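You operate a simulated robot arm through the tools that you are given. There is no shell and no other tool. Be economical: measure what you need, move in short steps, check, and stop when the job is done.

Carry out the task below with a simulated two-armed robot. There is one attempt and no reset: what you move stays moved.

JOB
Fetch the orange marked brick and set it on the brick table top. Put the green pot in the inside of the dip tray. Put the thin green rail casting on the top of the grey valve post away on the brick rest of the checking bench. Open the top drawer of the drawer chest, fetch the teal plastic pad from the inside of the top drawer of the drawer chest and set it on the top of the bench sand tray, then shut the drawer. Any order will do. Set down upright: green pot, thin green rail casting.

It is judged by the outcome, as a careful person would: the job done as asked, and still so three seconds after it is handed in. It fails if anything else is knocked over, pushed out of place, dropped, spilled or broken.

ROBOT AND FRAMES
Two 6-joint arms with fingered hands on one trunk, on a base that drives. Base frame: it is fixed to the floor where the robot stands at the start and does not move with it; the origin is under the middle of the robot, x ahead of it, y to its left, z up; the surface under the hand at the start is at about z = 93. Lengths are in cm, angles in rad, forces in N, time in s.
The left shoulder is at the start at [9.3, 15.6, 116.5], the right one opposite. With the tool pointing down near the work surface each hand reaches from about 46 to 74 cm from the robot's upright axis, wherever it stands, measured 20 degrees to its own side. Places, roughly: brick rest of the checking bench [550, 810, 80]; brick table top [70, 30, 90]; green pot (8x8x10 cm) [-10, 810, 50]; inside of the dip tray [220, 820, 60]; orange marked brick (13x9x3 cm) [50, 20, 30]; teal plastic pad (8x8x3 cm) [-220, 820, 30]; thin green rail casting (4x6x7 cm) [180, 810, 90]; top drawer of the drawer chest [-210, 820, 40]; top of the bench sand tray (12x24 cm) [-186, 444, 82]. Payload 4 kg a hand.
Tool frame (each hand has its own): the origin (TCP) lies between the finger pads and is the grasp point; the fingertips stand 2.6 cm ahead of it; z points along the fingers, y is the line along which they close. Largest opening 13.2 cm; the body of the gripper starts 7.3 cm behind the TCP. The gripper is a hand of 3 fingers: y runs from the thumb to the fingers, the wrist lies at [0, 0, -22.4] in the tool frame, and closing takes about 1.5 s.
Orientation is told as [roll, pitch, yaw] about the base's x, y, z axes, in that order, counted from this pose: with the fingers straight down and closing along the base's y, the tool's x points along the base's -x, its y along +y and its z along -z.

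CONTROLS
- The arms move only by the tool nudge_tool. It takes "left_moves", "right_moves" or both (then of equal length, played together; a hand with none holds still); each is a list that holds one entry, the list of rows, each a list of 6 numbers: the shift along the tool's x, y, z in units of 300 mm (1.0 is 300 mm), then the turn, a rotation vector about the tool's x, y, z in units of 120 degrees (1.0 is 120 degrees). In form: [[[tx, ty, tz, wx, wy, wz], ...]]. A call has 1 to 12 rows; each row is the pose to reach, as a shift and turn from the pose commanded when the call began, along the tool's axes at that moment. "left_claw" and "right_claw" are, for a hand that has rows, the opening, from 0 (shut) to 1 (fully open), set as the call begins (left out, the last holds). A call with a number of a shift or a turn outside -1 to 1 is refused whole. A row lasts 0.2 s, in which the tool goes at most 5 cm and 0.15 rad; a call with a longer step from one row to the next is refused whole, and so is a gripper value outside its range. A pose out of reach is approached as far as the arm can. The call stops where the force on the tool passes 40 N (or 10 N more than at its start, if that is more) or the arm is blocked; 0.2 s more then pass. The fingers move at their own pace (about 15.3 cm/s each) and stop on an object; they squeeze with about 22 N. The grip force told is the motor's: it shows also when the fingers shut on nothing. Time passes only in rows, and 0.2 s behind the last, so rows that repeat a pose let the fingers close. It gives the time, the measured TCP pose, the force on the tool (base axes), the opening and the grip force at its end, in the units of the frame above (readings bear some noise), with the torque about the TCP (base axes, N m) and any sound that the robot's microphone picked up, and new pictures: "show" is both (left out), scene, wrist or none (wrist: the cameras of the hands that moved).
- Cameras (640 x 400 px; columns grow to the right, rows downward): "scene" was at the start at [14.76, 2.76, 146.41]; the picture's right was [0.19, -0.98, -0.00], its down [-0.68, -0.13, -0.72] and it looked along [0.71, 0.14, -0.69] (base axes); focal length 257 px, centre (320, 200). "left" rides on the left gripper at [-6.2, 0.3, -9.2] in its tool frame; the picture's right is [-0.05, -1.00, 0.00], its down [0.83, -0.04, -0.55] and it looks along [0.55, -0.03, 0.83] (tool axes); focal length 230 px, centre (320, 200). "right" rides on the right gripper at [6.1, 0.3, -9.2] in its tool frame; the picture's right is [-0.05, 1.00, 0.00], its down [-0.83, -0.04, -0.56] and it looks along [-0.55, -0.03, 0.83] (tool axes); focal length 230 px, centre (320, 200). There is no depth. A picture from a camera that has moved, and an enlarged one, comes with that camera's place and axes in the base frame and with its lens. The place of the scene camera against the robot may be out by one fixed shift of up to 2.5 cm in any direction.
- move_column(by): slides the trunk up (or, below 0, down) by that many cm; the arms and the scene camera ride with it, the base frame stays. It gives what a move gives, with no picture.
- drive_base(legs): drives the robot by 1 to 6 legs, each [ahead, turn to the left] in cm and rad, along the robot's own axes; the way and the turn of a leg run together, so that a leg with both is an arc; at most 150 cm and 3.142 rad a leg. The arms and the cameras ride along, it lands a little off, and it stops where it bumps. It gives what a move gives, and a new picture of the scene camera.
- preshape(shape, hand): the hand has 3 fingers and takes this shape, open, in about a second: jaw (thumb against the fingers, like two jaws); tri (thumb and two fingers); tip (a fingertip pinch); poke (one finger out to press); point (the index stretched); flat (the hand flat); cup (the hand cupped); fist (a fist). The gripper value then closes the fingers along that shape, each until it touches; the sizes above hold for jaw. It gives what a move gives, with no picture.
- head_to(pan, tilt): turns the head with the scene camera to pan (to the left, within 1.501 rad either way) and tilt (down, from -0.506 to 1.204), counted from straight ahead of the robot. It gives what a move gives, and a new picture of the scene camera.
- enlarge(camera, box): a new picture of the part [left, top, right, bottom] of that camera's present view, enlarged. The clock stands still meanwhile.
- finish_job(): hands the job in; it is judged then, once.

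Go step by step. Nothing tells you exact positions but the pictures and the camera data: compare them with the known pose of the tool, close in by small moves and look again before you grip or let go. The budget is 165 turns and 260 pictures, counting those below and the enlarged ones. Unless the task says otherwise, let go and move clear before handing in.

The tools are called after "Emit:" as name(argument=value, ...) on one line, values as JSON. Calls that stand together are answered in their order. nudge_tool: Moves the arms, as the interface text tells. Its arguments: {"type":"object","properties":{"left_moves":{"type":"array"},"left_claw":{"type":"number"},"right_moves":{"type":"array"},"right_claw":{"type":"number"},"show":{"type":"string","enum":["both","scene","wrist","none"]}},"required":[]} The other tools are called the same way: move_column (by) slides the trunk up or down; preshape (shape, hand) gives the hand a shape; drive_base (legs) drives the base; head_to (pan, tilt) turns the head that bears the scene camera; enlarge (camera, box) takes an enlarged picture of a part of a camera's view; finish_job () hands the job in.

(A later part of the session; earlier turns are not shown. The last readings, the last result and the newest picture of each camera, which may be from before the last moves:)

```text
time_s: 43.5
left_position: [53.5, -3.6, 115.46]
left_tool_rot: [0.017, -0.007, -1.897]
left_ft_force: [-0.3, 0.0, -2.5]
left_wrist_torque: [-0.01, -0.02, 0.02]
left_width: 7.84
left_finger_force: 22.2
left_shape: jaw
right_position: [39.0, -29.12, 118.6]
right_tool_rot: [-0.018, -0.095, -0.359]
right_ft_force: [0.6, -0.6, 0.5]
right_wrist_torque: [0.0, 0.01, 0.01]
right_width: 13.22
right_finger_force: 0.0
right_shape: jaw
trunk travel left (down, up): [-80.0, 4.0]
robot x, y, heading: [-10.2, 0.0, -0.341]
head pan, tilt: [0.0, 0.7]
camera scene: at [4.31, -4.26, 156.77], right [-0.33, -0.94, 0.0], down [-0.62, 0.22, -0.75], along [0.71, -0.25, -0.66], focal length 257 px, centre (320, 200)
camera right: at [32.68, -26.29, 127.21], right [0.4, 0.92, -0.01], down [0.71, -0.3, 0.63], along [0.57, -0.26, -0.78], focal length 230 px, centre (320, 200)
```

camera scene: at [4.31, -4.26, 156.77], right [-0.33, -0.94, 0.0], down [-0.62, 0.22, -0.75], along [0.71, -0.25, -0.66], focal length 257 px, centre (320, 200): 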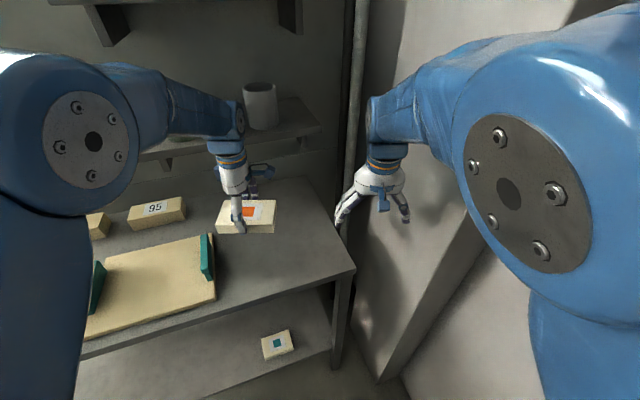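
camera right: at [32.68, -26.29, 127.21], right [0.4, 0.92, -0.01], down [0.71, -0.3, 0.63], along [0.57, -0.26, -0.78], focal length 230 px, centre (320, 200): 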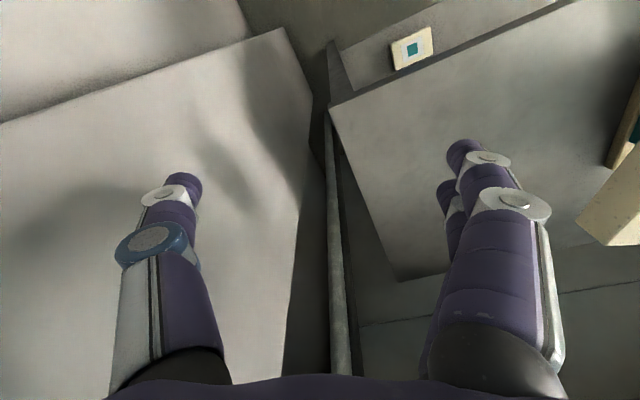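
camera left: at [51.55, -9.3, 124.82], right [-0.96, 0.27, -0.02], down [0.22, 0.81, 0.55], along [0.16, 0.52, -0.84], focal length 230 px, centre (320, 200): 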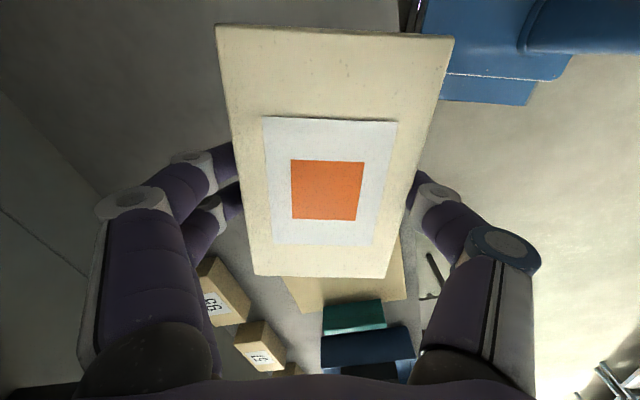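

That was it: the right elbow was against the head, and everything is free now. I'll shift the brick slightly and bring it down toward the bare table.

Emit:
nudge_tool(left_moves=[[[-0.02, 0.05, 0.1, 0.008, 0, 0], [-0.049, 0.096, 0.22, 0.008, 0, 0], [-0.049, 0.096, 0.34, 0.008, 0, 0], [-0.049, 0.096, 0.46, 0.008, 0, 0], [-0.049, 0.096, 0.53, 0.008, 0, 0], [-0.049, 0.096, 0.53, 0.008, 0, 0]]])

```text
time_s: 44.3
left_position: [53.98, -5.51, 108.87]
left_tool_rot: [0.017, -0.006, -1.895]
left_ft_force: [-1.1, 0.2, -3.0]
left_wrist_torque: [0.01, -0.03, 0.0]
left_width: 7.86
left_finger_force: 21.9
left_shape: jaw
right_position: [36.72, -28.71, 119.51]
right_tool_rot: [0.007, -0.103, -0.372]
right_ft_force: [-0.7, -0.6, 0.9]
right_wrist_torque: [0.01, -0.06, -0.03]
right_width: 13.19
right_finger_force: 0.0
right_shape: jaw
trunk travel left (down, up): [-80.0, 4.0]
robot x, y, heading: [-10.04, 0.21, -0.343]
head pan, tilt: [0.0, 0.7]
stopped in row 3 (left hand): the arm was blocked; the commanded pose is now the measured one
camera scene: at [4.1, -4.23, 156.81], right [-0.33, -0.94, 0.0], down [-0.62, 0.22, -0.75], along [0.71, -0.25, -0.66], focal length 257 px, centre (320, 200)
camera left: at [52.25, -11.28, 118.21], right [-0.96, 0.27, -0.02], down [0.21, 0.81, 0.55], along [0.16, 0.53, -0.83], focal length 230 px, centre (320, 200)
```

scene: 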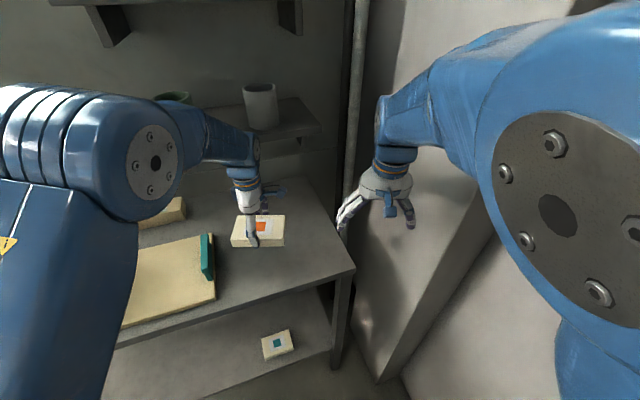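
left: 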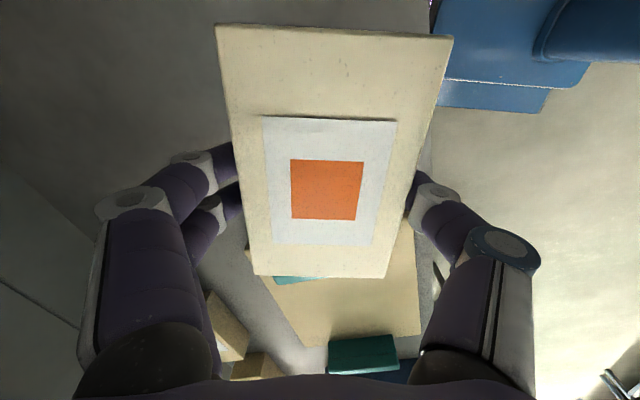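

Blocked again partway down, while the right arm shifted. I'll look at both elbows directly.

Emit:
head_to(pan=-1.0, tilt=0.3)

Emit:
head_to(pan=0.9, tilt=0.3)

```text
time_s: 45.5
left_position: [54.21, -5.63, 108.79]
left_tool_rot: [0.015, -0.003, -1.895]
left_ft_force: [0.5, -0.3, -2.6]
left_wrist_torque: [0.02, -0.01, -0.02]
left_width: 7.87
left_finger_force: 22.2
left_shape: jaw
right_position: [36.92, -28.79, 119.68]
right_tool_rot: [0.006, -0.108, -0.37]
right_ft_force: [0.0, 0.2, 0.1]
right_wrist_torque: [0.0, -0.02, -0.01]
right_width: 13.22
right_finger_force: 0.1
right_shape: jaw
trunk travel left (down, up): [-80.0, 4.0]
robot x, y, heading: [-10.27, 0.05, -0.339]
head pan, tilt: [-1.0, 0.3]
camera scene: at [-1.56, -10.5, 160.45], right [-0.97, -0.23, 0.02], down [-0.08, 0.29, -0.95], along [0.21, -0.93, -0.31], focal length 257 px, centre (320, 200)
```

scene: 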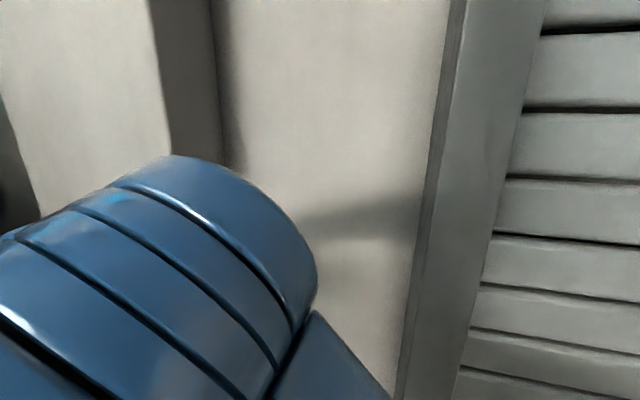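

```text
time_s: 47.4
left_position: [54.22, -5.59, 108.81]
left_tool_rot: [0.014, -0.005, -1.893]
left_ft_force: [-0.8, -0.2, -2.8]
left_wrist_torque: [0.02, 0.03, 0.0]
left_width: 7.84
left_finger_force: 22.0
left_shape: jaw
right_position: [37.01, -28.81, 119.63]
right_tool_rot: [0.006, -0.105, -0.369]
right_ft_force: [-0.5, -0.8, -0.2]
right_wrist_torque: [0.0, 0.01, 0.0]
right_width: 13.2
right_finger_force: 0.1
right_shape: jaw
trunk travel left (down, up): [-80.0, 4.0]
robot x, y, heading: [-10.0, 0.48, -0.341]
head pan, tilt: [0.901, 0.3]
camera scene: at [4.32, 3.52, 160.43], right [0.53, -0.85, -0.02], down [-0.27, -0.15, -0.95], along [0.8, 0.51, -0.31], focal length 257 px, centre (320, 200)
```

scene: 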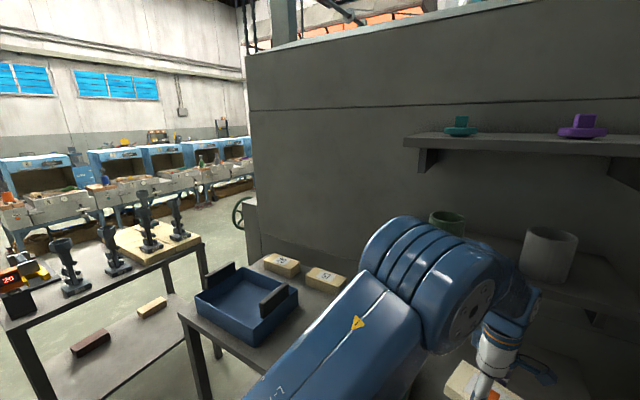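

Both arms look clear of obstacles from here. I'll retry the descent with shorter steps, the head looking back at the hands.

Emit:
head_to(pan=0.1, tilt=0.75)

Emit:
nudge_tool(left_moves=[[[0, 0.03, 0.04, 0, 0, 0], [0, 0.06, 0.08, 0, 0, 0], [0, 0.06, 0.12, 0, 0, 0], [0, 0.06, 0.16, 0, 0, 0], [0, 0.06, 0.2, 0, 0, 0], [0, 0.06, 0.24, 0, 0, 0], [0, 0.06, 0.28, 0, 0, 0], [0, 0.06, 0.3, 0, 0, 0]]])

```text
time_s: 48.5
left_position: [54.32, -5.54, 108.7]
left_tool_rot: [0.017, -0.007, -1.895]
left_ft_force: [-0.2, 0.9, -3.2]
left_wrist_torque: [-0.02, -0.01, 0.04]
left_width: 7.89
left_finger_force: 22.7
left_shape: jaw
right_position: [37.1, -28.81, 119.56]
right_tool_rot: [0.005, -0.107, -0.368]
right_ft_force: [0.2, 0.5, -0.2]
right_wrist_torque: [-0.01, 0.0, 0.0]
right_width: 13.21
right_finger_force: 0.0
right_shape: jaw
trunk travel left (down, up): [-80.0, 4.0]
robot x, y, heading: [-9.79, 0.22, -0.338]
head pan, tilt: [0.099, 0.75]
camera scene: at [4.38, -3.37, 156.35], right [-0.24, -0.97, 0.0], down [-0.68, 0.17, -0.72], along [0.7, -0.17, -0.7], focal length 257 px, centre (320, 200)
```

scene: 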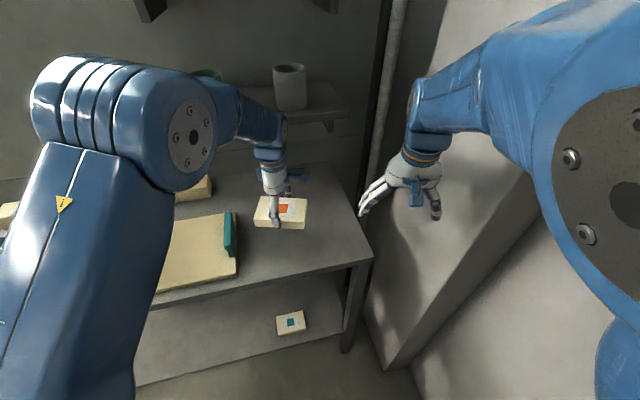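

```text
time_s: 49.3
left_position: [53.95, -5.52, 106.89]
left_tool_rot: [0.037, -0.002, -1.893]
left_ft_force: [0.2, 0.8, -4.2]
left_wrist_torque: [0.01, -0.02, 0.01]
left_width: 7.86
left_finger_force: 22.0
left_shape: jaw
right_position: [34.85, -28.31, 120.73]
right_tool_rot: [0.03, -0.12, -0.385]
right_ft_force: [-0.1, -0.2, -0.3]
right_wrist_torque: [0.01, -0.02, 0.03]
right_width: 13.19
right_finger_force: 0.1
right_shape: jaw
trunk travel left (down, up): [-80.0, 4.0]
robot x, y, heading: [-9.64, -0.07, -0.337]
head pan, tilt: [0.099, 0.75]
stopped in row 3 (left hand): the arm was blocked; the commanded pose is now the measured one
camera scene: at [4.11, -3.36, 156.39], right [-0.24, -0.97, 0.0], down [-0.67, 0.17, -0.72], along [0.7, -0.17, -0.69], focal length 257 px, centre (320, 200)
camera left: at [52.09, -11.18, 116.1], right [-0.96, 0.27, -0.04], down [0.2, 0.81, 0.55], along [0.18, 0.52, -0.83], focal length 230 px, centre (320, 200)
```

scene: 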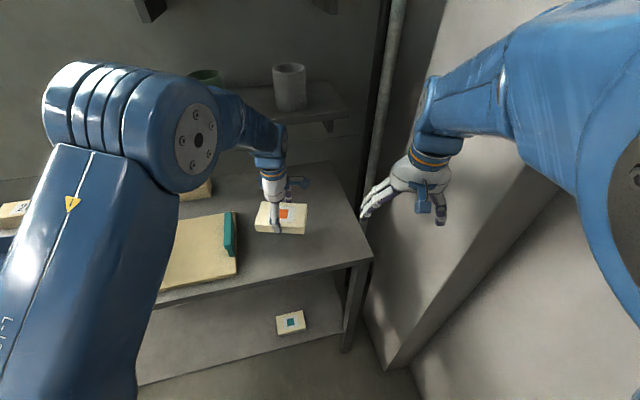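
left: 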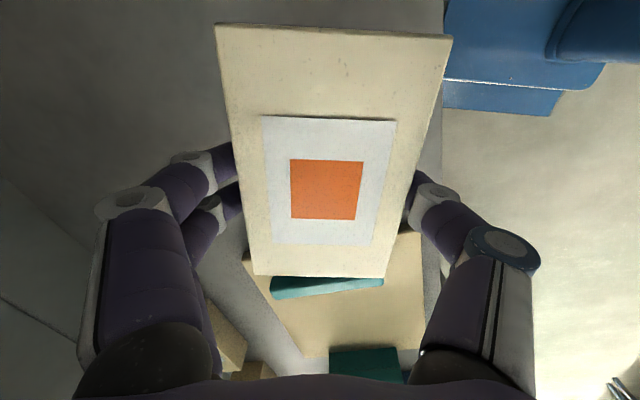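

The robot body seems to lean back when the arm moves on, so I suspect the left forearm touches the wall shelf (front edge near x≈67, z≈125). I'll zoom in on it.

Emit:
enlarge(camera="scene", box=[160, 40, 400, 250])

```text
1.90 times, centred on (280, 145) of scene
camera zoom: at [4.11, -3.36, 156.39], right [-0.24, -0.97, 0.0], down [-0.67, 0.17, -0.72], along [0.7, -0.17, -0.69], focal length 490 px, centre (396, 305)
```

zoom: 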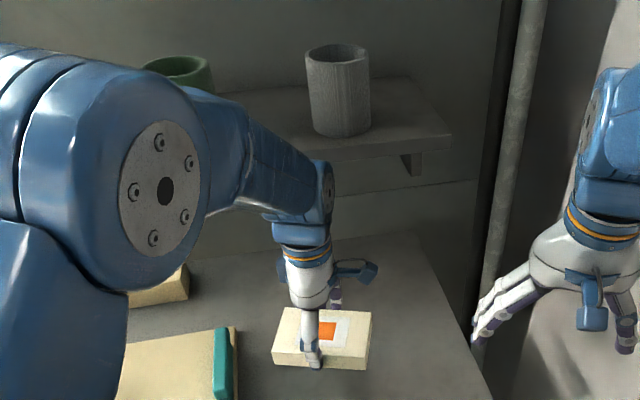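

The wrist itself looks clear of the shelf, so the cause isn't obvious. I'll test with a slow straight-down move of the left hand.

Emit:
nudge_tool(left_moves=[[[0, 0, 0.0, 0, 0, 0], [0, 0, 0.02, 0, 0, 0], [0, 0, 0.04, 0, 0, 0], [0, 0, 0.06, 0, 0, 0], [0, 0, 0.08, 0, 0, 0], [0, 0, 0.1, 0, 0, 0]]], show="none")

```text
time_s: 50.7
left_position: [54.39, -5.43, 103.63]
left_tool_rot: [0.033, -0.002, -1.891]
left_ft_force: [0.5, -0.1, -2.5]
left_wrist_torque: [-0.01, 0.01, 0.01]
left_width: 7.85
left_finger_force: 22.0
left_shape: jaw
right_position: [35.19, -28.27, 120.79]
right_tool_rot: [0.028, -0.126, -0.381]
right_ft_force: [-0.8, 1.0, -0.6]
right_wrist_torque: [0.02, 0.02, 0.02]
right_width: 13.18
right_finger_force: 0.0
right_shape: jaw
trunk travel left (down, up): [-80.0, 4.0]
robot x, y, heading: [-10.2, -0.1, -0.339]
head pan, tilt: [0.099, 0.75]
```

Straight down works. The brick already lies well inside the table edge at x≈54, so I'll go on down and level it.

Emit:
nudge_tool(left_moves=[[[0, 0, 0.03, 0.008, 0, 0], [0, 0, 0.06, 0.016, 0, 0], [0, 0, 0.09, 0.016, 0, 0], [0, 0, 0.12, 0.016, 0, 0], [0, 0, 0.15, 0.016, 0, 0], [0, 0, 0.17, 0.016, 0, 0], [0, 0, 0.17, 0.016, 0, 0]]])

```text
time_s: 52.3
left_position: [54.4, -5.81, 98.42]
left_tool_rot: [0.0, -0.005, -1.894]
left_ft_force: [0.1, 0.2, -2.2]
left_wrist_torque: [0.01, -0.04, 0.02]
left_width: 7.86
left_finger_force: 22.0
left_shape: jaw
right_position: [35.18, -28.28, 120.73]
right_tool_rot: [0.025, -0.124, -0.382]
right_ft_force: [0.0, 0.4, 0.6]
right_wrist_torque: [0.02, 0.02, -0.01]
right_width: 13.19
right_finger_force: 0.0
right_shape: jaw
trunk travel left (down, up): [-80.0, 4.0]
robot x, y, heading: [-10.02, 0.39, -0.337]
head pan, tilt: [0.099, 0.75]
camera scene: at [4.37, -3.39, 156.35], right [-0.24, -0.97, 0.0], down [-0.68, 0.17, -0.72], along [0.7, -0.17, -0.7], focal length 257 px, centre (320, 200)
camera left: at [52.94, -11.51, 107.75], right [-0.96, 0.27, 0.0], down [0.22, 0.8, 0.55], along [0.15, 0.53, -0.83], focal length 230 px, centre (320, 200)
```

scene: 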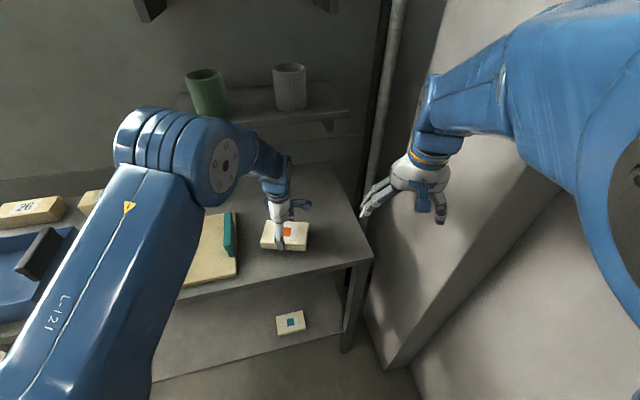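
left: 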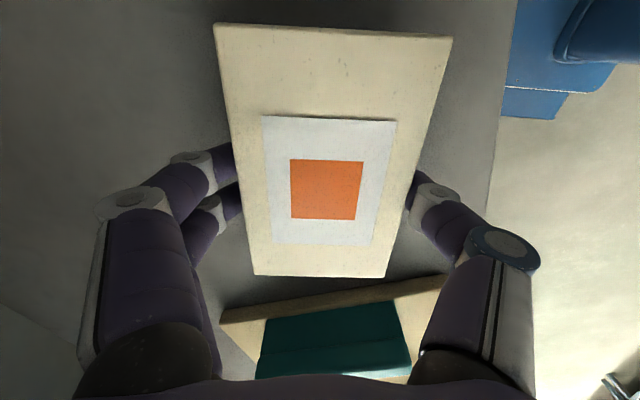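

The brick hangs a couple of centimetres above the bare table, clear of the board. I'll lower it gently until contact.

Emit:
nudge_tool(left_moves=[[[0, 0, 0.015, 0, 0, 0], [0, 0, 0.03, 0, 0, 0], [0, 0, 0.045, 0, 0, 0], [0, 0, 0.06, 0, 0, 0], [0, 0, 0.072, 0, 0, 0], [0, 0, 0.072, 0, 0, 0]]])

```text
time_s: 53.7
left_position: [54.4, -5.69, 96.5]
left_tool_rot: [0.0, -0.002, -1.894]
left_ft_force: [0.4, 1.1, 5.7]
left_wrist_torque: [0.02, 0.14, -0.03]
left_width: 7.87
left_finger_force: 21.7
left_shape: jaw
right_position: [35.13, -28.35, 120.88]
right_tool_rot: [0.027, -0.126, -0.382]
right_ft_force: [0.0, 0.4, -0.6]
right_wrist_torque: [-0.04, 0.02, -0.04]
right_width: 13.19
right_finger_force: 0.0
right_shape: jaw
trunk travel left (down, up): [-80.0, 4.0]
robot x, y, heading: [-10.24, 0.27, -0.336]
head pan, tilt: [0.099, 0.75]
camera scene: at [4.27, -3.37, 156.37], right [-0.24, -0.97, 0.0], down [-0.68, 0.17, -0.72], along [0.7, -0.17, -0.7], focal length 257 px, centre (320, 200)
camera left: at [52.82, -11.45, 105.69], right [-0.96, 0.27, 0.0], down [0.22, 0.8, 0.55], along [0.15, 0.53, -0.83], focal length 230 px, centre (320, 200)
```

scene: 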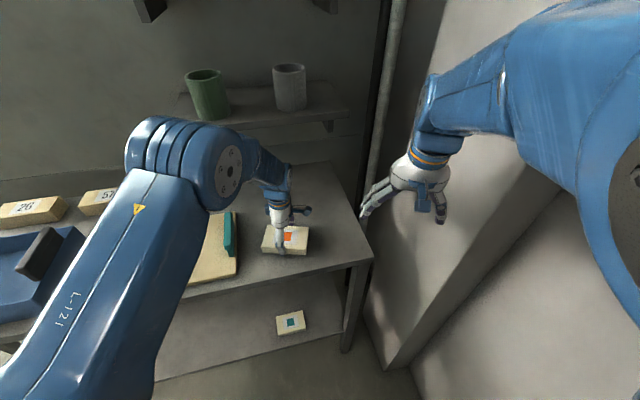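
left: 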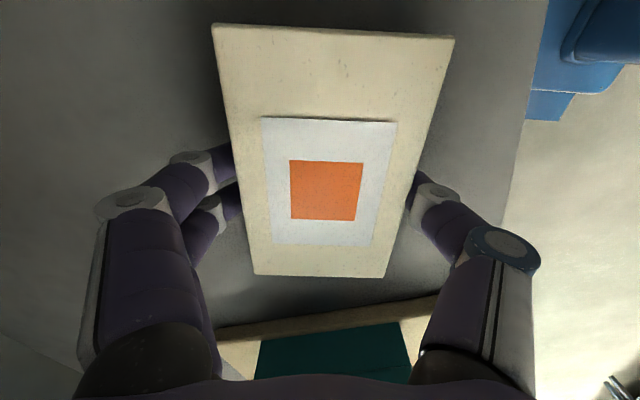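

Contact is confirmed by an upward force of about 9 N. I'll open the hand while holding still, then rise.

Emit:
nudge_tool(left_moves=[[[0, 0, 0, 0, 0, 0], [0, 0, 0, 0, 0, 0], [0, 0, 0, 0, 0, 0], [0, 0, 0, 0, 0, 0], [0, 0, 0, 0, 0, 0]]], left_claw=1, show="none")

Emit:
nudge_tool(left_moves=[[[0, 0, -0.05, 0, 0, 0], [0, 0, -0.15, 0, 0, 0], [0, 0, -0.25, 0, 0, 0], [0, 0, -0.35, 0, 0, 0], [0, 0, -0.45, 0, 0, 0], [0, 0, -0.5, 0, 0, 0], [0, 0, -0.5, 0, 0, 0]]], show="both")

```text
time_s: 54.9
left_position: [54.54, -5.64, 96.27]
left_tool_rot: [0.0, -0.004, -1.893]
left_ft_force: [0.2, -0.3, -0.4]
left_wrist_torque: [0.01, -0.01, 0.01]
left_width: 13.18
left_finger_force: 0.1
left_shape: jaw
right_position: [35.22, -28.29, 120.75]
right_tool_rot: [0.028, -0.124, -0.382]
right_ft_force: [0.6, -1.1, -0.2]
right_wrist_torque: [0.01, -0.02, 0.02]
right_width: 13.21
right_finger_force: 0.0
right_shape: jaw
trunk travel left (down, up): [-80.0, 4.0]
robot x, y, heading: [-10.01, 0.24, -0.341]
head pan, tilt: [0.099, 0.75]
```

```text
time_s: 56.5
left_position: [54.53, -5.69, 111.45]
left_tool_rot: [-0.001, -0.005, -1.895]
left_ft_force: [-0.2, 0.4, -0.4]
left_wrist_torque: [-0.03, 0.01, 0.02]
left_width: 13.17
left_finger_force: 0.0
left_shape: jaw
right_position: [35.19, -28.38, 120.68]
right_tool_rot: [0.025, -0.124, -0.382]
right_ft_force: [0.3, 0.1, 0.3]
right_wrist_torque: [-0.03, 0.01, -0.02]
right_width: 13.19
right_finger_force: 0.1
right_shape: jaw
trunk travel left (down, up): [-80.0, 4.0]
robot x, y, heading: [-10.11, -0.06, -0.344]
head pan, tilt: [0.099, 0.75]
camera scene: at [4.37, -3.39, 156.35], right [-0.24, -0.97, 0.0], down [-0.68, 0.17, -0.72], along [0.7, -0.17, -0.7], focal length 257 px, centre (320, 200)
camera left: at [53.07, -11.39, 120.74], right [-0.96, 0.27, 0.0], down [0.22, 0.8, 0.55], along [0.15, 0.53, -0.83], focal length 230 px, centre (320, 200)
```

scene: 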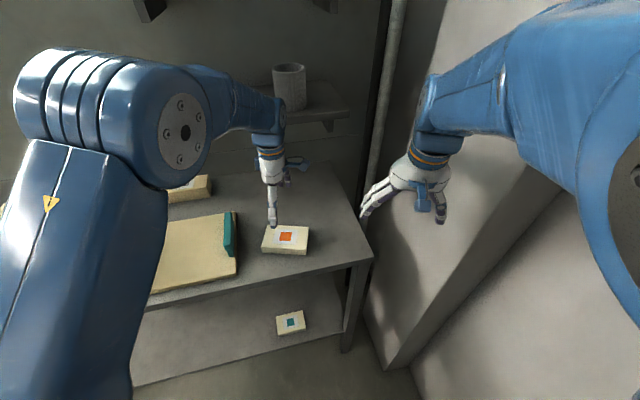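
left: 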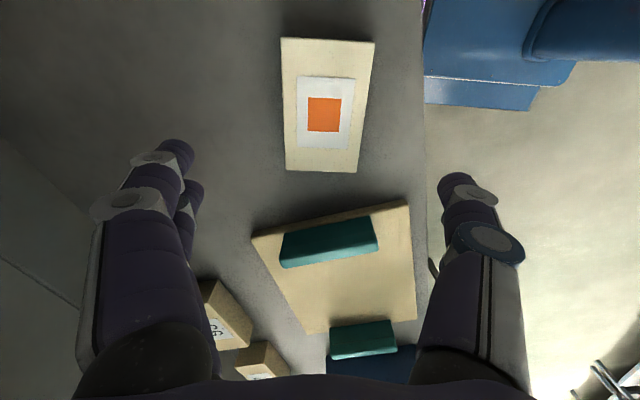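

The brick is set down on the table. Next I back away from the bench, tidy both hands, and turn to look down the room toward the stations at y≈810.

Emit:
drive_base(legs=[[-42, 0]])

Emit:
nudge_tool(left_moves=[[[0, 0, 0, 0, 0, -0.07], [0, 0, 0, 0, 0, -0.14], [0, 0, 0, 0, 0, -0.21], [0, 0, 0, 0, 0, -0.28], [0, 0, 0, 0, 0, -0.35], [0, 0, 0, 0, 0, -0.42], [0, 0, 0, 0, 0, -0.49], [0, 0, 0, 0, 0, -0.56], [0, 0, 0, 0, 0, -0.63], [0, 0, 0, 0, 0, -0.7], [0, 0, 0, 0, 0, -0.74], [0, 0, 0, 0, 0, -0.74]]], right_moves=[[[0, 0, 0, 0, 0.02, 0], [-0.05, 0, 0, 0, 0.04, 0], [-0.1, 0, 0, 0, 0.06, 0], [-0.13, 0, 0, 0, 0.06, 0], [-0.16, 0, 0, 0, 0.06, 0], [-0.16, 0, 0, 0, 0.06, 0], [-0.16, 0, 0, 0, 0.06, 0], [-0.16, 0, 0, 0, 0.06, 0], [-0.16, 0, 0, 0, 0.06, 0], [-0.16, 0, 0, 0, 0.06, 0], [-0.16, 0, 0, 0, 0.06, 0], [-0.16, 0, 0, 0, 0.06, 0]]], show="none")

Emit:
drive_base(legs=[[0, 1.9]])

Emit:
head_to(pan=0, tilt=0.2)

```text
time_s: 57.7
left_position: [46.23, -2.42, 111.96]
left_tool_rot: [0.007, -0.004, -1.889]
left_ft_force: [-0.3, 0.4, -0.5]
left_wrist_torque: [-0.01, 0.03, -0.03]
left_width: 13.21
left_finger_force: 0.1
left_shape: jaw
right_position: [27.09, -25.42, 121.83]
right_tool_rot: [0.028, -0.15, -0.384]
right_ft_force: [-0.8, 0.2, -0.4]
right_wrist_torque: [-0.04, 0.01, 0.0]
right_width: 13.17
right_finger_force: 0.0
right_shape: jaw
trunk travel left (down, up): [-80.0, 4.0]
robot x, y, heading: [-16.88, 2.36, -0.343]
head pan, tilt: [0.099, 0.75]
stopped in leg 1: the robot was blocked; the commanded pose is now the measured one
camera scene: at [-7.2, 0.82, 156.79], right [-0.24, -0.97, 0.0], down [-0.65, 0.16, -0.74], along [0.72, -0.18, -0.67], focal length 257 px, centre (320, 200)
```

scene: 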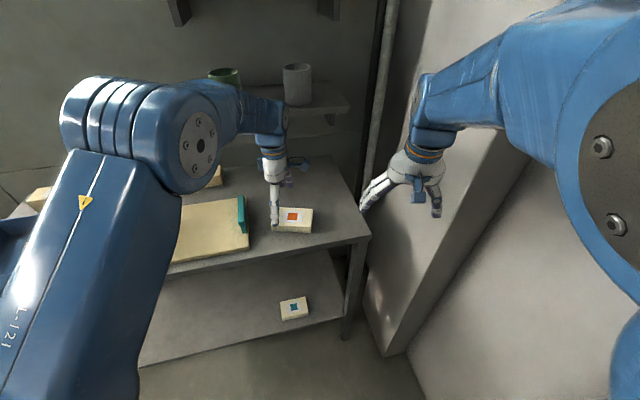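

```text
time_s: 60.3
left_position: [46.44, -2.51, 112.3]
left_tool_rot: [0.0, -0.013, -0.339]
left_ft_force: [-0.9, 0.4, 0.6]
left_wrist_torque: [0.0, -0.01, 0.05]
left_width: 13.18
left_finger_force: 0.0
left_shape: jaw
right_position: [31.34, -27.35, 122.75]
right_tool_rot: [0.027, -0.025, -0.381]
right_ft_force: [0.1, 0.0, 0.4]
right_wrist_torque: [0.04, -0.01, -0.03]
right_width: 13.2
right_finger_force: 0.1
right_shape: jaw
trunk travel left (down, up): [-80.0, 4.0]
robot x, y, heading: [-16.72, 2.81, -0.34]
head pan, tilt: [0.099, 0.75]
```

```text
time_s: 63.3
left_position: [23.37, 46.91, 114.37]
left_tool_rot: [0.003, -0.046, 0.563]
left_ft_force: [0.1, 1.0, 0.0]
left_wrist_torque: [-0.02, 0.03, 0.0]
left_width: 13.22
left_finger_force: 0.1
left_shape: jaw
right_position: [33.32, 19.15, 124.44]
right_tool_rot: [0.029, -0.061, 0.512]
right_ft_force: [0.1, -0.1, 0.4]
right_wrist_torque: [0.02, 0.0, -0.01]
right_width: 13.22
right_finger_force: 0.1
right_shape: jaw
trunk travel left (down, up): [-80.0, 4.0]
robot x, y, heading: [-16.24, 1.97, 0.557]
head pan, tilt: [0.099, 0.75]
stopped in leg 1: the robot was blocked; the commanded pose is now the measured one
camera scene: at [-4.06, 12.24, 156.32], right [0.61, -0.79, 0.0], down [-0.55, -0.42, -0.72], along [0.57, 0.44, -0.7], focal length 257 px, centre (320, 200)
```

scene: 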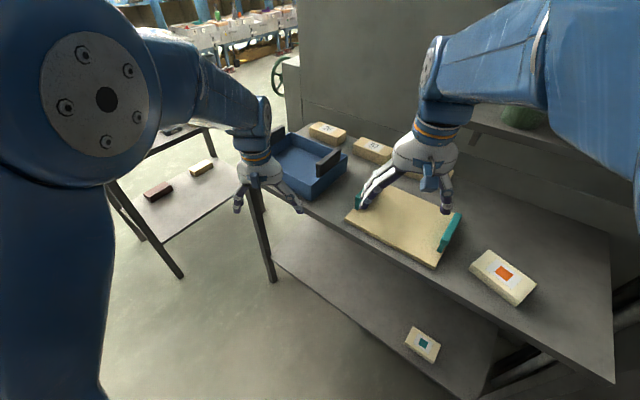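

```text
time_s: 64.2
left_position: [23.5, 46.83, 114.25]
left_tool_rot: [0.0, -0.047, 0.561]
left_ft_force: [0.4, -1.2, -0.3]
left_wrist_torque: [0.0, -0.01, 0.0]
left_width: 13.19
left_finger_force: 0.1
left_shape: jaw
right_position: [33.28, 19.13, 124.27]
right_tool_rot: [0.033, -0.053, 0.511]
right_ft_force: [0.2, 0.1, 0.1]
right_wrist_torque: [-0.02, 0.04, -0.04]
right_width: 13.2
right_finger_force: 0.1
right_shape: jaw
trunk travel left (down, up): [-80.0, 4.0]
robot x, y, heading: [-16.4, 1.58, 0.557]
head pan, tilt: [0.0, 0.201]
camera scene: at [-2.6, 11.61, 160.52], right [0.49, -0.87, 0.0], down [-0.26, -0.15, -0.95], along [0.83, 0.46, -0.3], focal length 257 px, centre (320, 200)
```

scene: 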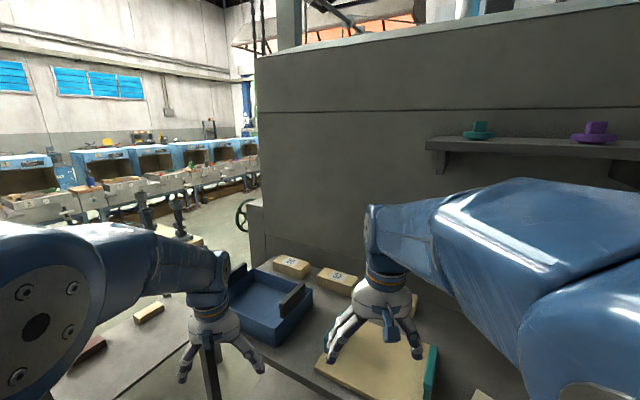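

The base was blocked both backing up and turning, so something must be close behind or beside the robot. I'll look to both sides.

Emit:
head_to(pan=1.5, tilt=0.6)

Emit:
head_to(pan=-1.5, tilt=0.6)

```text
time_s: 65.8
left_position: [23.39, 46.79, 114.29]
left_tool_rot: [-0.001, -0.047, 0.562]
left_ft_force: [-0.3, 0.0, -0.4]
left_wrist_torque: [0.02, 0.02, 0.01]
left_width: 13.2
left_finger_force: 0.1
left_shape: jaw
right_position: [33.28, 19.26, 124.67]
right_tool_rot: [0.029, -0.064, 0.513]
right_ft_force: [0.7, 0.1, -0.2]
right_wrist_torque: [0.0, 0.02, -0.02]
right_width: 13.2
right_finger_force: 0.0
right_shape: jaw
trunk travel left (down, up): [-80.0, 4.0]
robot x, y, heading: [-16.58, 2.28, 0.559]
head pan, tilt: [1.499, 0.6]
camera scene: at [-14.93, 14.94, 157.79], right [0.89, 0.46, -0.02], down [0.25, -0.51, -0.82], along [-0.39, 0.73, -0.57], focal length 257 px, centre (320, 200)
```

scene: 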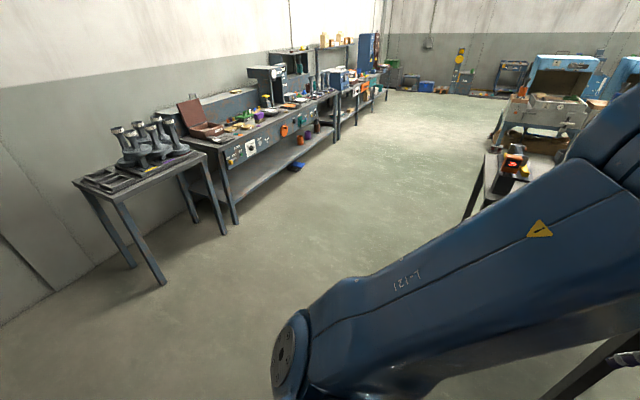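

```text
time_s: 68.4
left_position: [23.27, 46.83, 114.33]
left_tool_rot: [0.0, -0.046, 0.564]
left_ft_force: [0.0, -0.7, 0.0]
left_wrist_torque: [-0.01, -0.01, -0.01]
left_width: 13.2
left_finger_force: 0.1
left_shape: jaw
right_position: [33.25, 19.19, 124.43]
right_tool_rot: [0.03, -0.061, 0.514]
right_ft_force: [0.4, 0.0, 0.5]
right_wrist_torque: [0.05, 0.0, 0.0]
right_width: 13.2
right_finger_force: 0.1
right_shape: jaw
trunk travel left (down, up): [-80.0, 4.0]
robot x, y, heading: [-16.74, 1.88, 0.559]
head pan, tilt: [-1.499, 0.6]
camera scene: at [-5.82, -0.03, 157.75], right [-0.81, -0.58, 0.02], down [-0.34, 0.45, -0.82], along [0.47, -0.68, -0.57], focal length 257 px, centre (320, 200)
```

scene: 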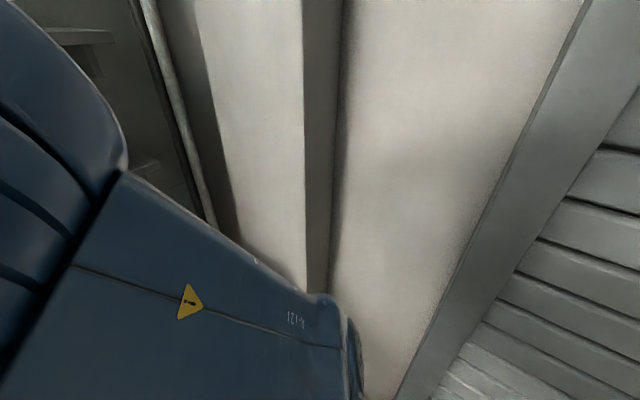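

Nothing obvious on either side. I'll look steeply down at the floor to the left and ahead-down to find what the base is touching.

Emit:
head_to(pan=1.5, tilt=1.2)

Emit:
head_to(pan=0, tilt=1.2)

```text
time_s: 71.0
left_position: [23.29, 46.93, 114.5]
left_tool_rot: [-0.001, -0.048, 0.562]
left_ft_force: [-1.0, -0.1, 0.9]
left_wrist_torque: [-0.02, -0.02, 0.0]
left_width: 13.2
left_finger_force: 0.0
left_shape: jaw
right_position: [33.16, 19.2, 124.09]
right_tool_rot: [0.027, -0.055, 0.513]
right_ft_force: [-0.1, -0.1, 0.9]
right_wrist_torque: [-0.03, 0.0, 0.02]
right_width: 13.17
right_finger_force: 0.1
right_shape: jaw
trunk travel left (down, up): [-80.0, 4.0]
robot x, y, heading: [-16.74, 1.98, 0.56]
head pan, tilt: [1.499, 1.201]
camera scene: at [-4.12, 10.64, 155.37], right [0.46, -0.89, 0.0], down [-0.69, -0.36, -0.63], along [0.56, 0.28, -0.78], focal length 257 px, centre (320, 200)
```

scene: 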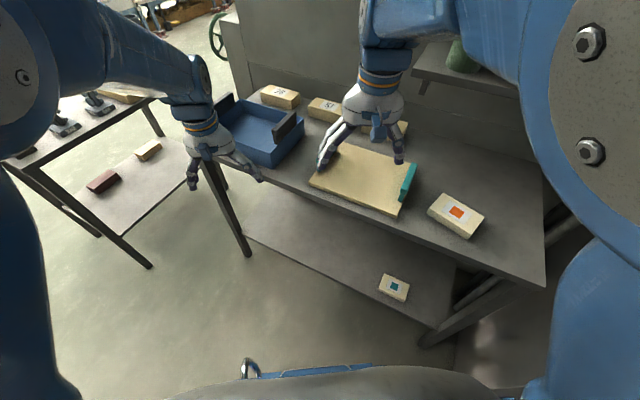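

```text
time_s: 72.6
left_position: [23.39, 46.94, 114.33]
left_tool_rot: [0.001, -0.047, 0.563]
left_ft_force: [-0.7, 0.1, 0.1]
left_wrist_torque: [-0.02, 0.0, 0.0]
left_width: 13.18
left_finger_force: 0.1
left_shape: jaw
right_position: [33.21, 19.35, 124.24]
right_tool_rot: [0.029, -0.055, 0.512]
right_ft_force: [-0.5, -0.3, 0.6]
right_wrist_torque: [-0.04, 0.0, -0.02]
right_width: 13.19
right_finger_force: 0.0
right_shape: jaw
trunk travel left (down, up): [-80.0, 4.0]
robot x, y, heading: [-16.49, 2.07, 0.557]
head pan, tilt: [0.0, 1.201]
camera scene: at [-4.11, 10.61, 155.39], right [0.45, -0.89, 0.0], down [-0.69, -0.35, -0.63], along [0.56, 0.28, -0.78], focal length 257 px, centre (320, 200)
```

scene: 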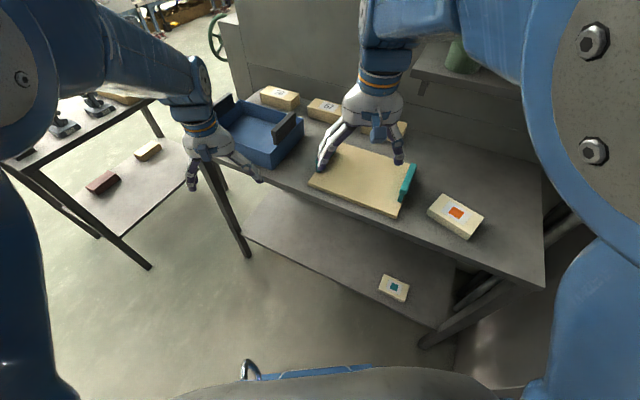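

The head is hemmed in by the raised elbows. I'll extend the arms a little lower so the elbows drop, and then retry the turn in a small leg.

Emit:
nudge_tool(left_moves=[[[0, 0, 0.06, 0, 0.011, 0], [0, 0, 0.15, 0, 0.022, 0], [0, 0, 0.25, 0, 0.022, 0], [0, 0, 0.35, 0, 0.022, 0], [0, 0, 0.4, 0, 0.022, 0], [0, 0, 0.4, 0, 0.022, 0]]], right_moves=[[[0, 0, 0.06, 0, 0.014, 0], [0, 0, 0.15, 0, 0.028, 0], [0, 0, 0.25, 0, 0.028, 0], [0, 0, 0.35, 0, 0.028, 0], [0, 0, 0.45, 0, 0.028, 0], [0, 0, 0.45, 0, 0.028, 0]]], show="none")

Emit:
head_to(pan=1.5, tilt=1.1)

Emit:
drive_base(legs=[[0, 0.3]])

```text
time_s: 74.0
left_position: [23.79, 47.06, 102.23]
left_tool_rot: [0.001, -0.002, 0.563]
left_ft_force: [0.1, -0.3, 0.2]
left_wrist_torque: [-0.03, -0.02, -0.01]
left_width: 13.22
left_finger_force: 0.1
left_shape: jaw
right_position: [34.22, 19.98, 112.14]
right_tool_rot: [0.065, -0.019, 0.493]
right_ft_force: [-0.6, -0.7, 0.3]
right_wrist_torque: [0.02, 0.01, -0.03]
right_width: 13.2
right_finger_force: 0.0
right_shape: jaw
trunk travel left (down, up): [-80.0, 4.0]
robot x, y, heading: [-16.01, 1.83, 0.561]
head pan, tilt: [0.0, 1.201]
```

```text
time_s: 75.6
left_position: [23.9, 47.18, 102.2]
left_tool_rot: [0.001, 0.002, 0.563]
left_ft_force: [0.3, 0.5, 0.0]
left_wrist_torque: [-0.02, 0.03, 0.02]
left_width: 13.21
left_finger_force: 0.0
left_shape: jaw
right_position: [34.21, 19.85, 111.58]
right_tool_rot: [0.067, -0.007, 0.492]
right_ft_force: [-0.4, 0.2, 0.6]
right_wrist_torque: [0.04, 0.0, 0.03]
right_width: 13.22
right_finger_force: 0.0
right_shape: jaw
trunk travel left (down, up): [-80.0, 4.0]
robot x, y, heading: [-16.72, 1.55, 0.555]
head pan, tilt: [1.499, 1.1]
camera scene: at [-13.9, 12.71, 153.93], right [0.89, 0.47, -0.02], down [0.41, -0.79, -0.45], along [-0.23, 0.39, -0.89], focal length 257 px, centre (320, 200)
```

scene: 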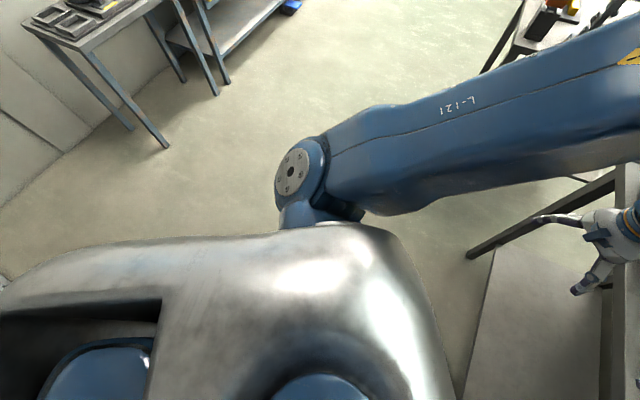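

```text
time_s: 77.1
left_position: [8.13, 57.2, 102.21]
left_tool_rot: [0.002, -0.002, 0.873]
left_ft_force: [-1.2, 0.2, -0.5]
left_wrist_torque: [0.0, -0.02, 0.02]
left_width: 13.22
left_finger_force: 0.1
left_shape: jaw
right_position: [26.31, 34.58, 111.6]
right_tool_rot: [0.075, -0.004, 0.801]
right_ft_force: [0.1, 0.2, -0.5]
right_wrist_torque: [-0.07, 0.0, 0.01]
right_width: 13.23
right_finger_force: 0.0
right_shape: jaw
trunk travel left (down, up): [-80.0, 4.0]
robot x, y, heading: [-16.17, 1.73, 0.868]
head pan, tilt: [1.499, 1.1]
camera scene: at [-16.81, 13.18, 153.94], right [0.7, 0.72, -0.02], down [0.63, -0.63, -0.45], along [-0.34, 0.3, -0.89], focal length 257 px, centre (320, 200)
```

scene: 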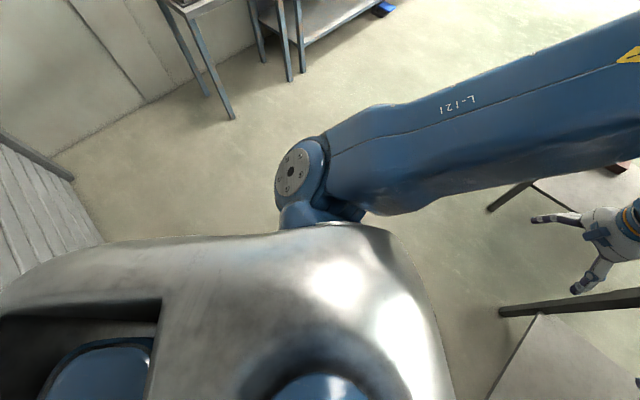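

The turn works now that the elbows are lower; the trouble was self-contact. I'll finish turning toward +y and look ahead.

Emit:
drive_base(legs=[[0, 0.7]])

Emit:
head_to(pan=0.3, tilt=0.25)

```text
time_s: 79.5
left_position: [-33.01, 58.34, 103.15]
left_tool_rot: [0.002, -0.022, 1.565]
left_ft_force: [0.3, 1.0, 0.3]
left_wrist_torque: [0.01, 0.02, 0.02]
left_width: 13.2
left_finger_force: 0.0
left_shape: jaw
right_position: [-4.19, 52.61, 113.05]
right_tool_rot: [0.111, -0.022, 1.473]
right_ft_force: [-0.4, -0.1, -1.0]
right_wrist_torque: [-0.02, 0.01, 0.02]
right_width: 13.17
right_finger_force: 0.1
right_shape: jaw
trunk travel left (down, up): [-80.0, 4.0]
robot x, y, heading: [-15.7, 1.86, 1.561]
head pan, tilt: [1.499, 1.1]
camera scene: at [-23.18, 11.29, 153.93], right [0.08, 1.0, -0.02], down [0.89, -0.08, -0.45], along [-0.45, 0.02, -0.89], focal length 257 px, centre (320, 200)
```

scene: 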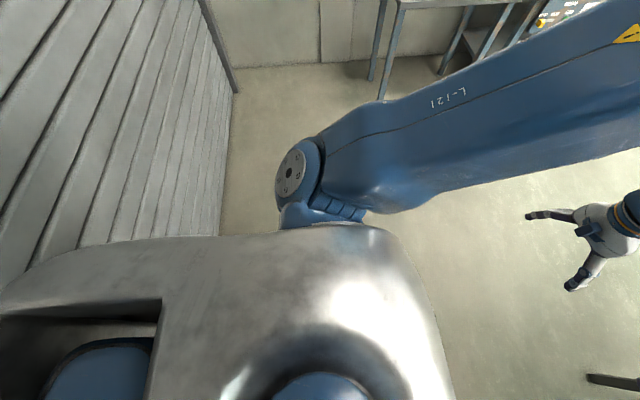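

```text
time_s: 80.9
left_position: [-33.24, 56.38, 104.1]
left_tool_rot: [0.003, -0.037, 1.567]
left_ft_force: [-0.1, -0.8, -0.2]
left_wrist_torque: [-0.01, 0.0, 0.03]
left_width: 13.19
left_finger_force: 0.1
left_shape: jaw
right_position: [-4.03, 50.87, 114.26]
right_tool_rot: [0.139, -0.043, 1.46]
right_ft_force: [-0.3, 0.0, 0.1]
right_wrist_torque: [-0.01, 0.02, 0.0]
right_width: 13.22
right_finger_force: 0.0
right_shape: jaw
trunk travel left (down, up): [-80.0, 4.0]
robot x, y, heading: [-15.85, 1.23, 1.562]
head pan, tilt: [0.3, 0.25]
camera scene: at [-19.59, 19.8, 160.85], right [0.96, 0.29, -0.01], down [0.07, -0.26, -0.96], along [-0.28, 0.92, -0.27], focal length 257 px, centre (320, 200)
```

scene: 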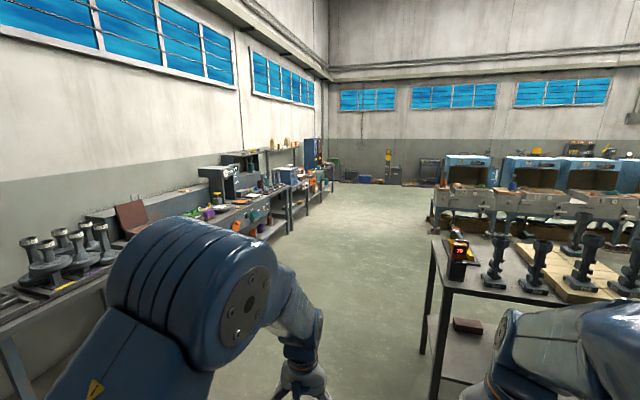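

The aisle ahead is open, with benches on the left wall and a table at right from x≈10. I'll swing to about x≈-75 and drive up the aisle.

Emit:
drive_base(legs=[[60, 0.4], [100, 0], [60, -0.4]])

```text
time_s: 92.2
left_position: [-93.76, 268.57, 104.21]
left_tool_rot: [0.004, -0.038, 1.564]
left_ft_force: [-0.1, -0.5, 0.1]
left_wrist_torque: [0.01, 0.03, 0.02]
left_width: 13.19
left_finger_force: 0.0
left_shape: jaw
right_position: [-64.61, 262.73, 114.12]
right_tool_rot: [0.13, -0.041, 1.463]
right_ft_force: [0.5, -0.2, 0.3]
right_wrist_torque: [0.01, 0.01, -0.01]
right_width: 13.18
right_finger_force: 0.0
right_shape: jaw
trunk travel left (down, up): [-80.0, 4.0]
robot x, y, heading: [-76.68, 213.64, 1.561]
head pan, tilt: [0.3, 0.25]
camera scene: at [-80.37, 231.73, 160.87], right [0.96, 0.28, -0.01], down [0.07, -0.25, -0.96], along [-0.28, 0.92, -0.26], focal length 257 px, centre (320, 200)
```

scene: 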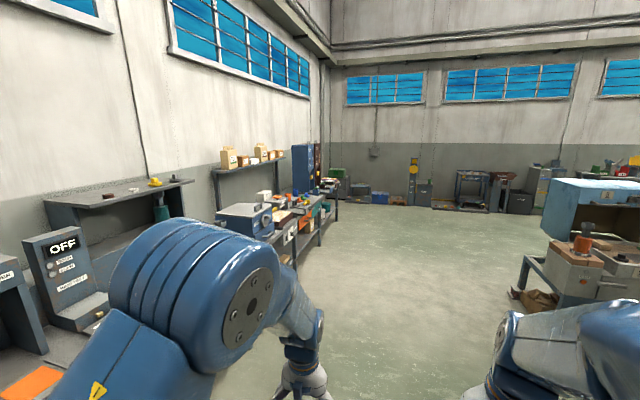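

The aisle stays clear. I'll continue up to about y≈620 and look at the far stations.

Emit:
drive_base(legs=[[150, 0], [150, 0], [90, 0]])

Emit:
head_to(pan=0, tilt=0.3)

Emit:
head_to(pan=0.7, tilt=0.3)

Emit:
head_to(pan=-0.9, tilt=0.2)

```text
time_s: 110.9
left_position: [-92.66, 656.0, 105.16]
left_tool_rot: [0.003, -0.057, 1.593]
left_ft_force: [0.4, -0.4, -1.5]
left_wrist_torque: [-0.01, 0.01, 0.03]
left_width: 13.21
left_finger_force: 0.0
left_shape: jaw
right_position: [-63.07, 650.89, 115.2]
right_tool_rot: [0.16, -0.057, 1.473]
right_ft_force: [-0.3, 0.5, 0.9]
right_wrist_torque: [-0.03, -0.01, 0.01]
right_width: 13.2
right_finger_force: 0.0
right_shape: jaw
trunk travel left (down, up): [-80.0, 4.0]
robot x, y, heading: [-73.85, 603.34, 1.584]
head pan, tilt: [0.3, 0.25]
camera scene: at [-78.27, 621.37, 160.86], right [0.95, 0.31, -0.01], down [0.08, -0.25, -0.96], along [-0.3, 0.92, -0.26], focal length 257 px, centre (320, 200)
```

scene: 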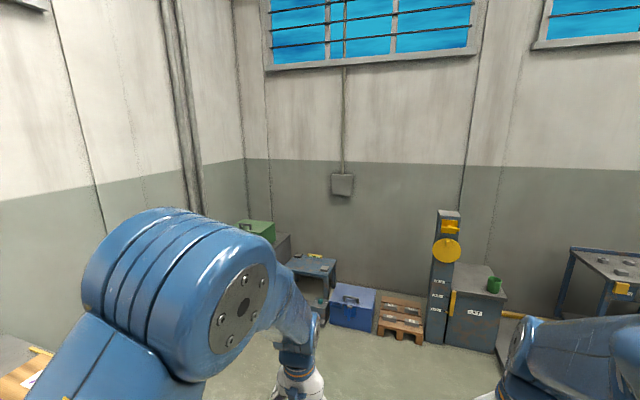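

```text
time_s: 111.7
left_position: [-92.84, 654.13, 106.16]
left_tool_rot: [0.007, -0.074, 1.592]
left_ft_force: [-0.3, -0.2, 0.0]
left_wrist_torque: [0.02, 0.01, 0.02]
left_width: 13.18
left_finger_force: 0.0
left_shape: jaw
right_position: [-63.03, 649.11, 116.1]
right_tool_rot: [0.196, -0.068, 1.463]
right_ft_force: [-0.4, 0.6, 0.0]
right_wrist_torque: [-0.03, 0.0, 0.01]
right_width: 13.21
right_finger_force: 0.1
right_shape: jaw
trunk travel left (down, up): [-80.0, 4.0]
robot x, y, heading: [-74.32, 602.84, 1.584]
head pan, tilt: [0.0, 0.3]
camera scene: at [-78.12, 621.45, 160.77], right [0.96, 0.29, -0.01], down [0.07, -0.26, -0.96], along [-0.28, 0.92, -0.27], focal length 257 px, centre (320, 200)
```

scene: 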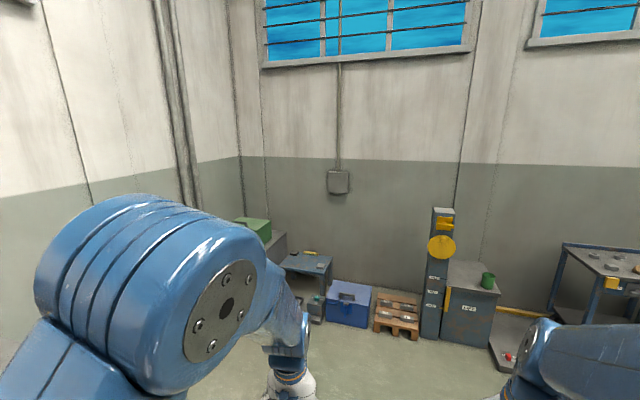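

```text
time_s: 112.8
left_position: [-92.75, 654.37, 105.97]
left_tool_rot: [0.006, -0.073, 1.594]
left_ft_force: [0.1, -0.2, -0.3]
left_wrist_torque: [0.0, 0.0, -0.01]
left_width: 13.19
left_finger_force: 0.0
left_shape: jaw
right_position: [-62.97, 649.13, 116.19]
right_tool_rot: [0.189, -0.066, 1.466]
right_ft_force: [0.8, -0.2, 0.1]
right_wrist_torque: [0.01, 0.01, -0.01]
right_width: 13.21
right_finger_force: 0.1
right_shape: jaw
trunk travel left (down, up): [-80.0, 4.0]
robot x, y, heading: [-74.0, 603.5, 1.582]
head pan, tilt: [0.7, 0.3]
camera scene: at [-81.12, 619.98, 160.4], right [0.79, 0.61, -0.01], down [0.18, -0.25, -0.95], along [-0.58, 0.75, -0.31], focal length 257 px, centre (320, 200)
```

scene: 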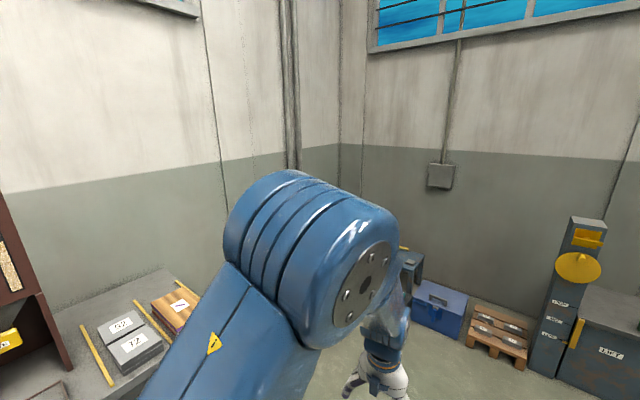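

```text
time_s: 114.5
left_position: [-92.75, 654.21, 105.93]
left_tool_rot: [0.007, -0.072, 1.594]
left_ft_force: [0.7, -1.0, -0.8]
left_wrist_torque: [0.0, 0.01, -0.01]
left_width: 13.22
left_finger_force: 0.1
left_shape: jaw
right_position: [-63.08, 649.17, 116.46]
right_tool_rot: [0.196, -0.072, 1.462]
right_ft_force: [-0.2, 0.0, 0.0]
right_wrist_torque: [0.04, -0.03, -0.05]
right_width: 13.22
right_finger_force: 0.2
right_shape: jaw
trunk travel left (down, up): [-80.0, 4.0]
robot x, y, heading: [-74.37, 603.18, 1.583]
head pan, tilt: [-0.901, 0.201]
camera scene: at [-78.28, 621.43, 161.25], right [0.95, 0.31, -0.01], down [0.06, -0.21, -0.97], along [-0.3, 0.93, -0.22], focal length 257 px, centre (320, 200)
```

scene: 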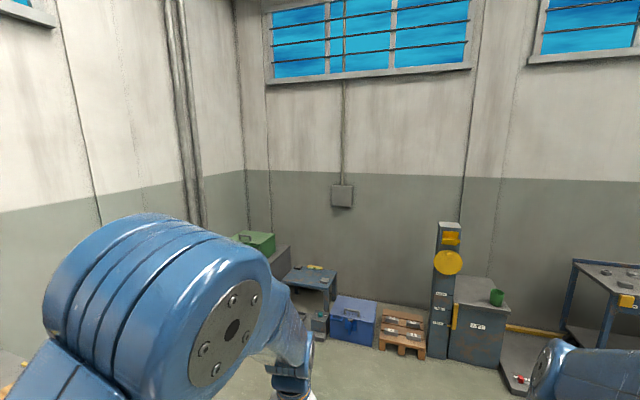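

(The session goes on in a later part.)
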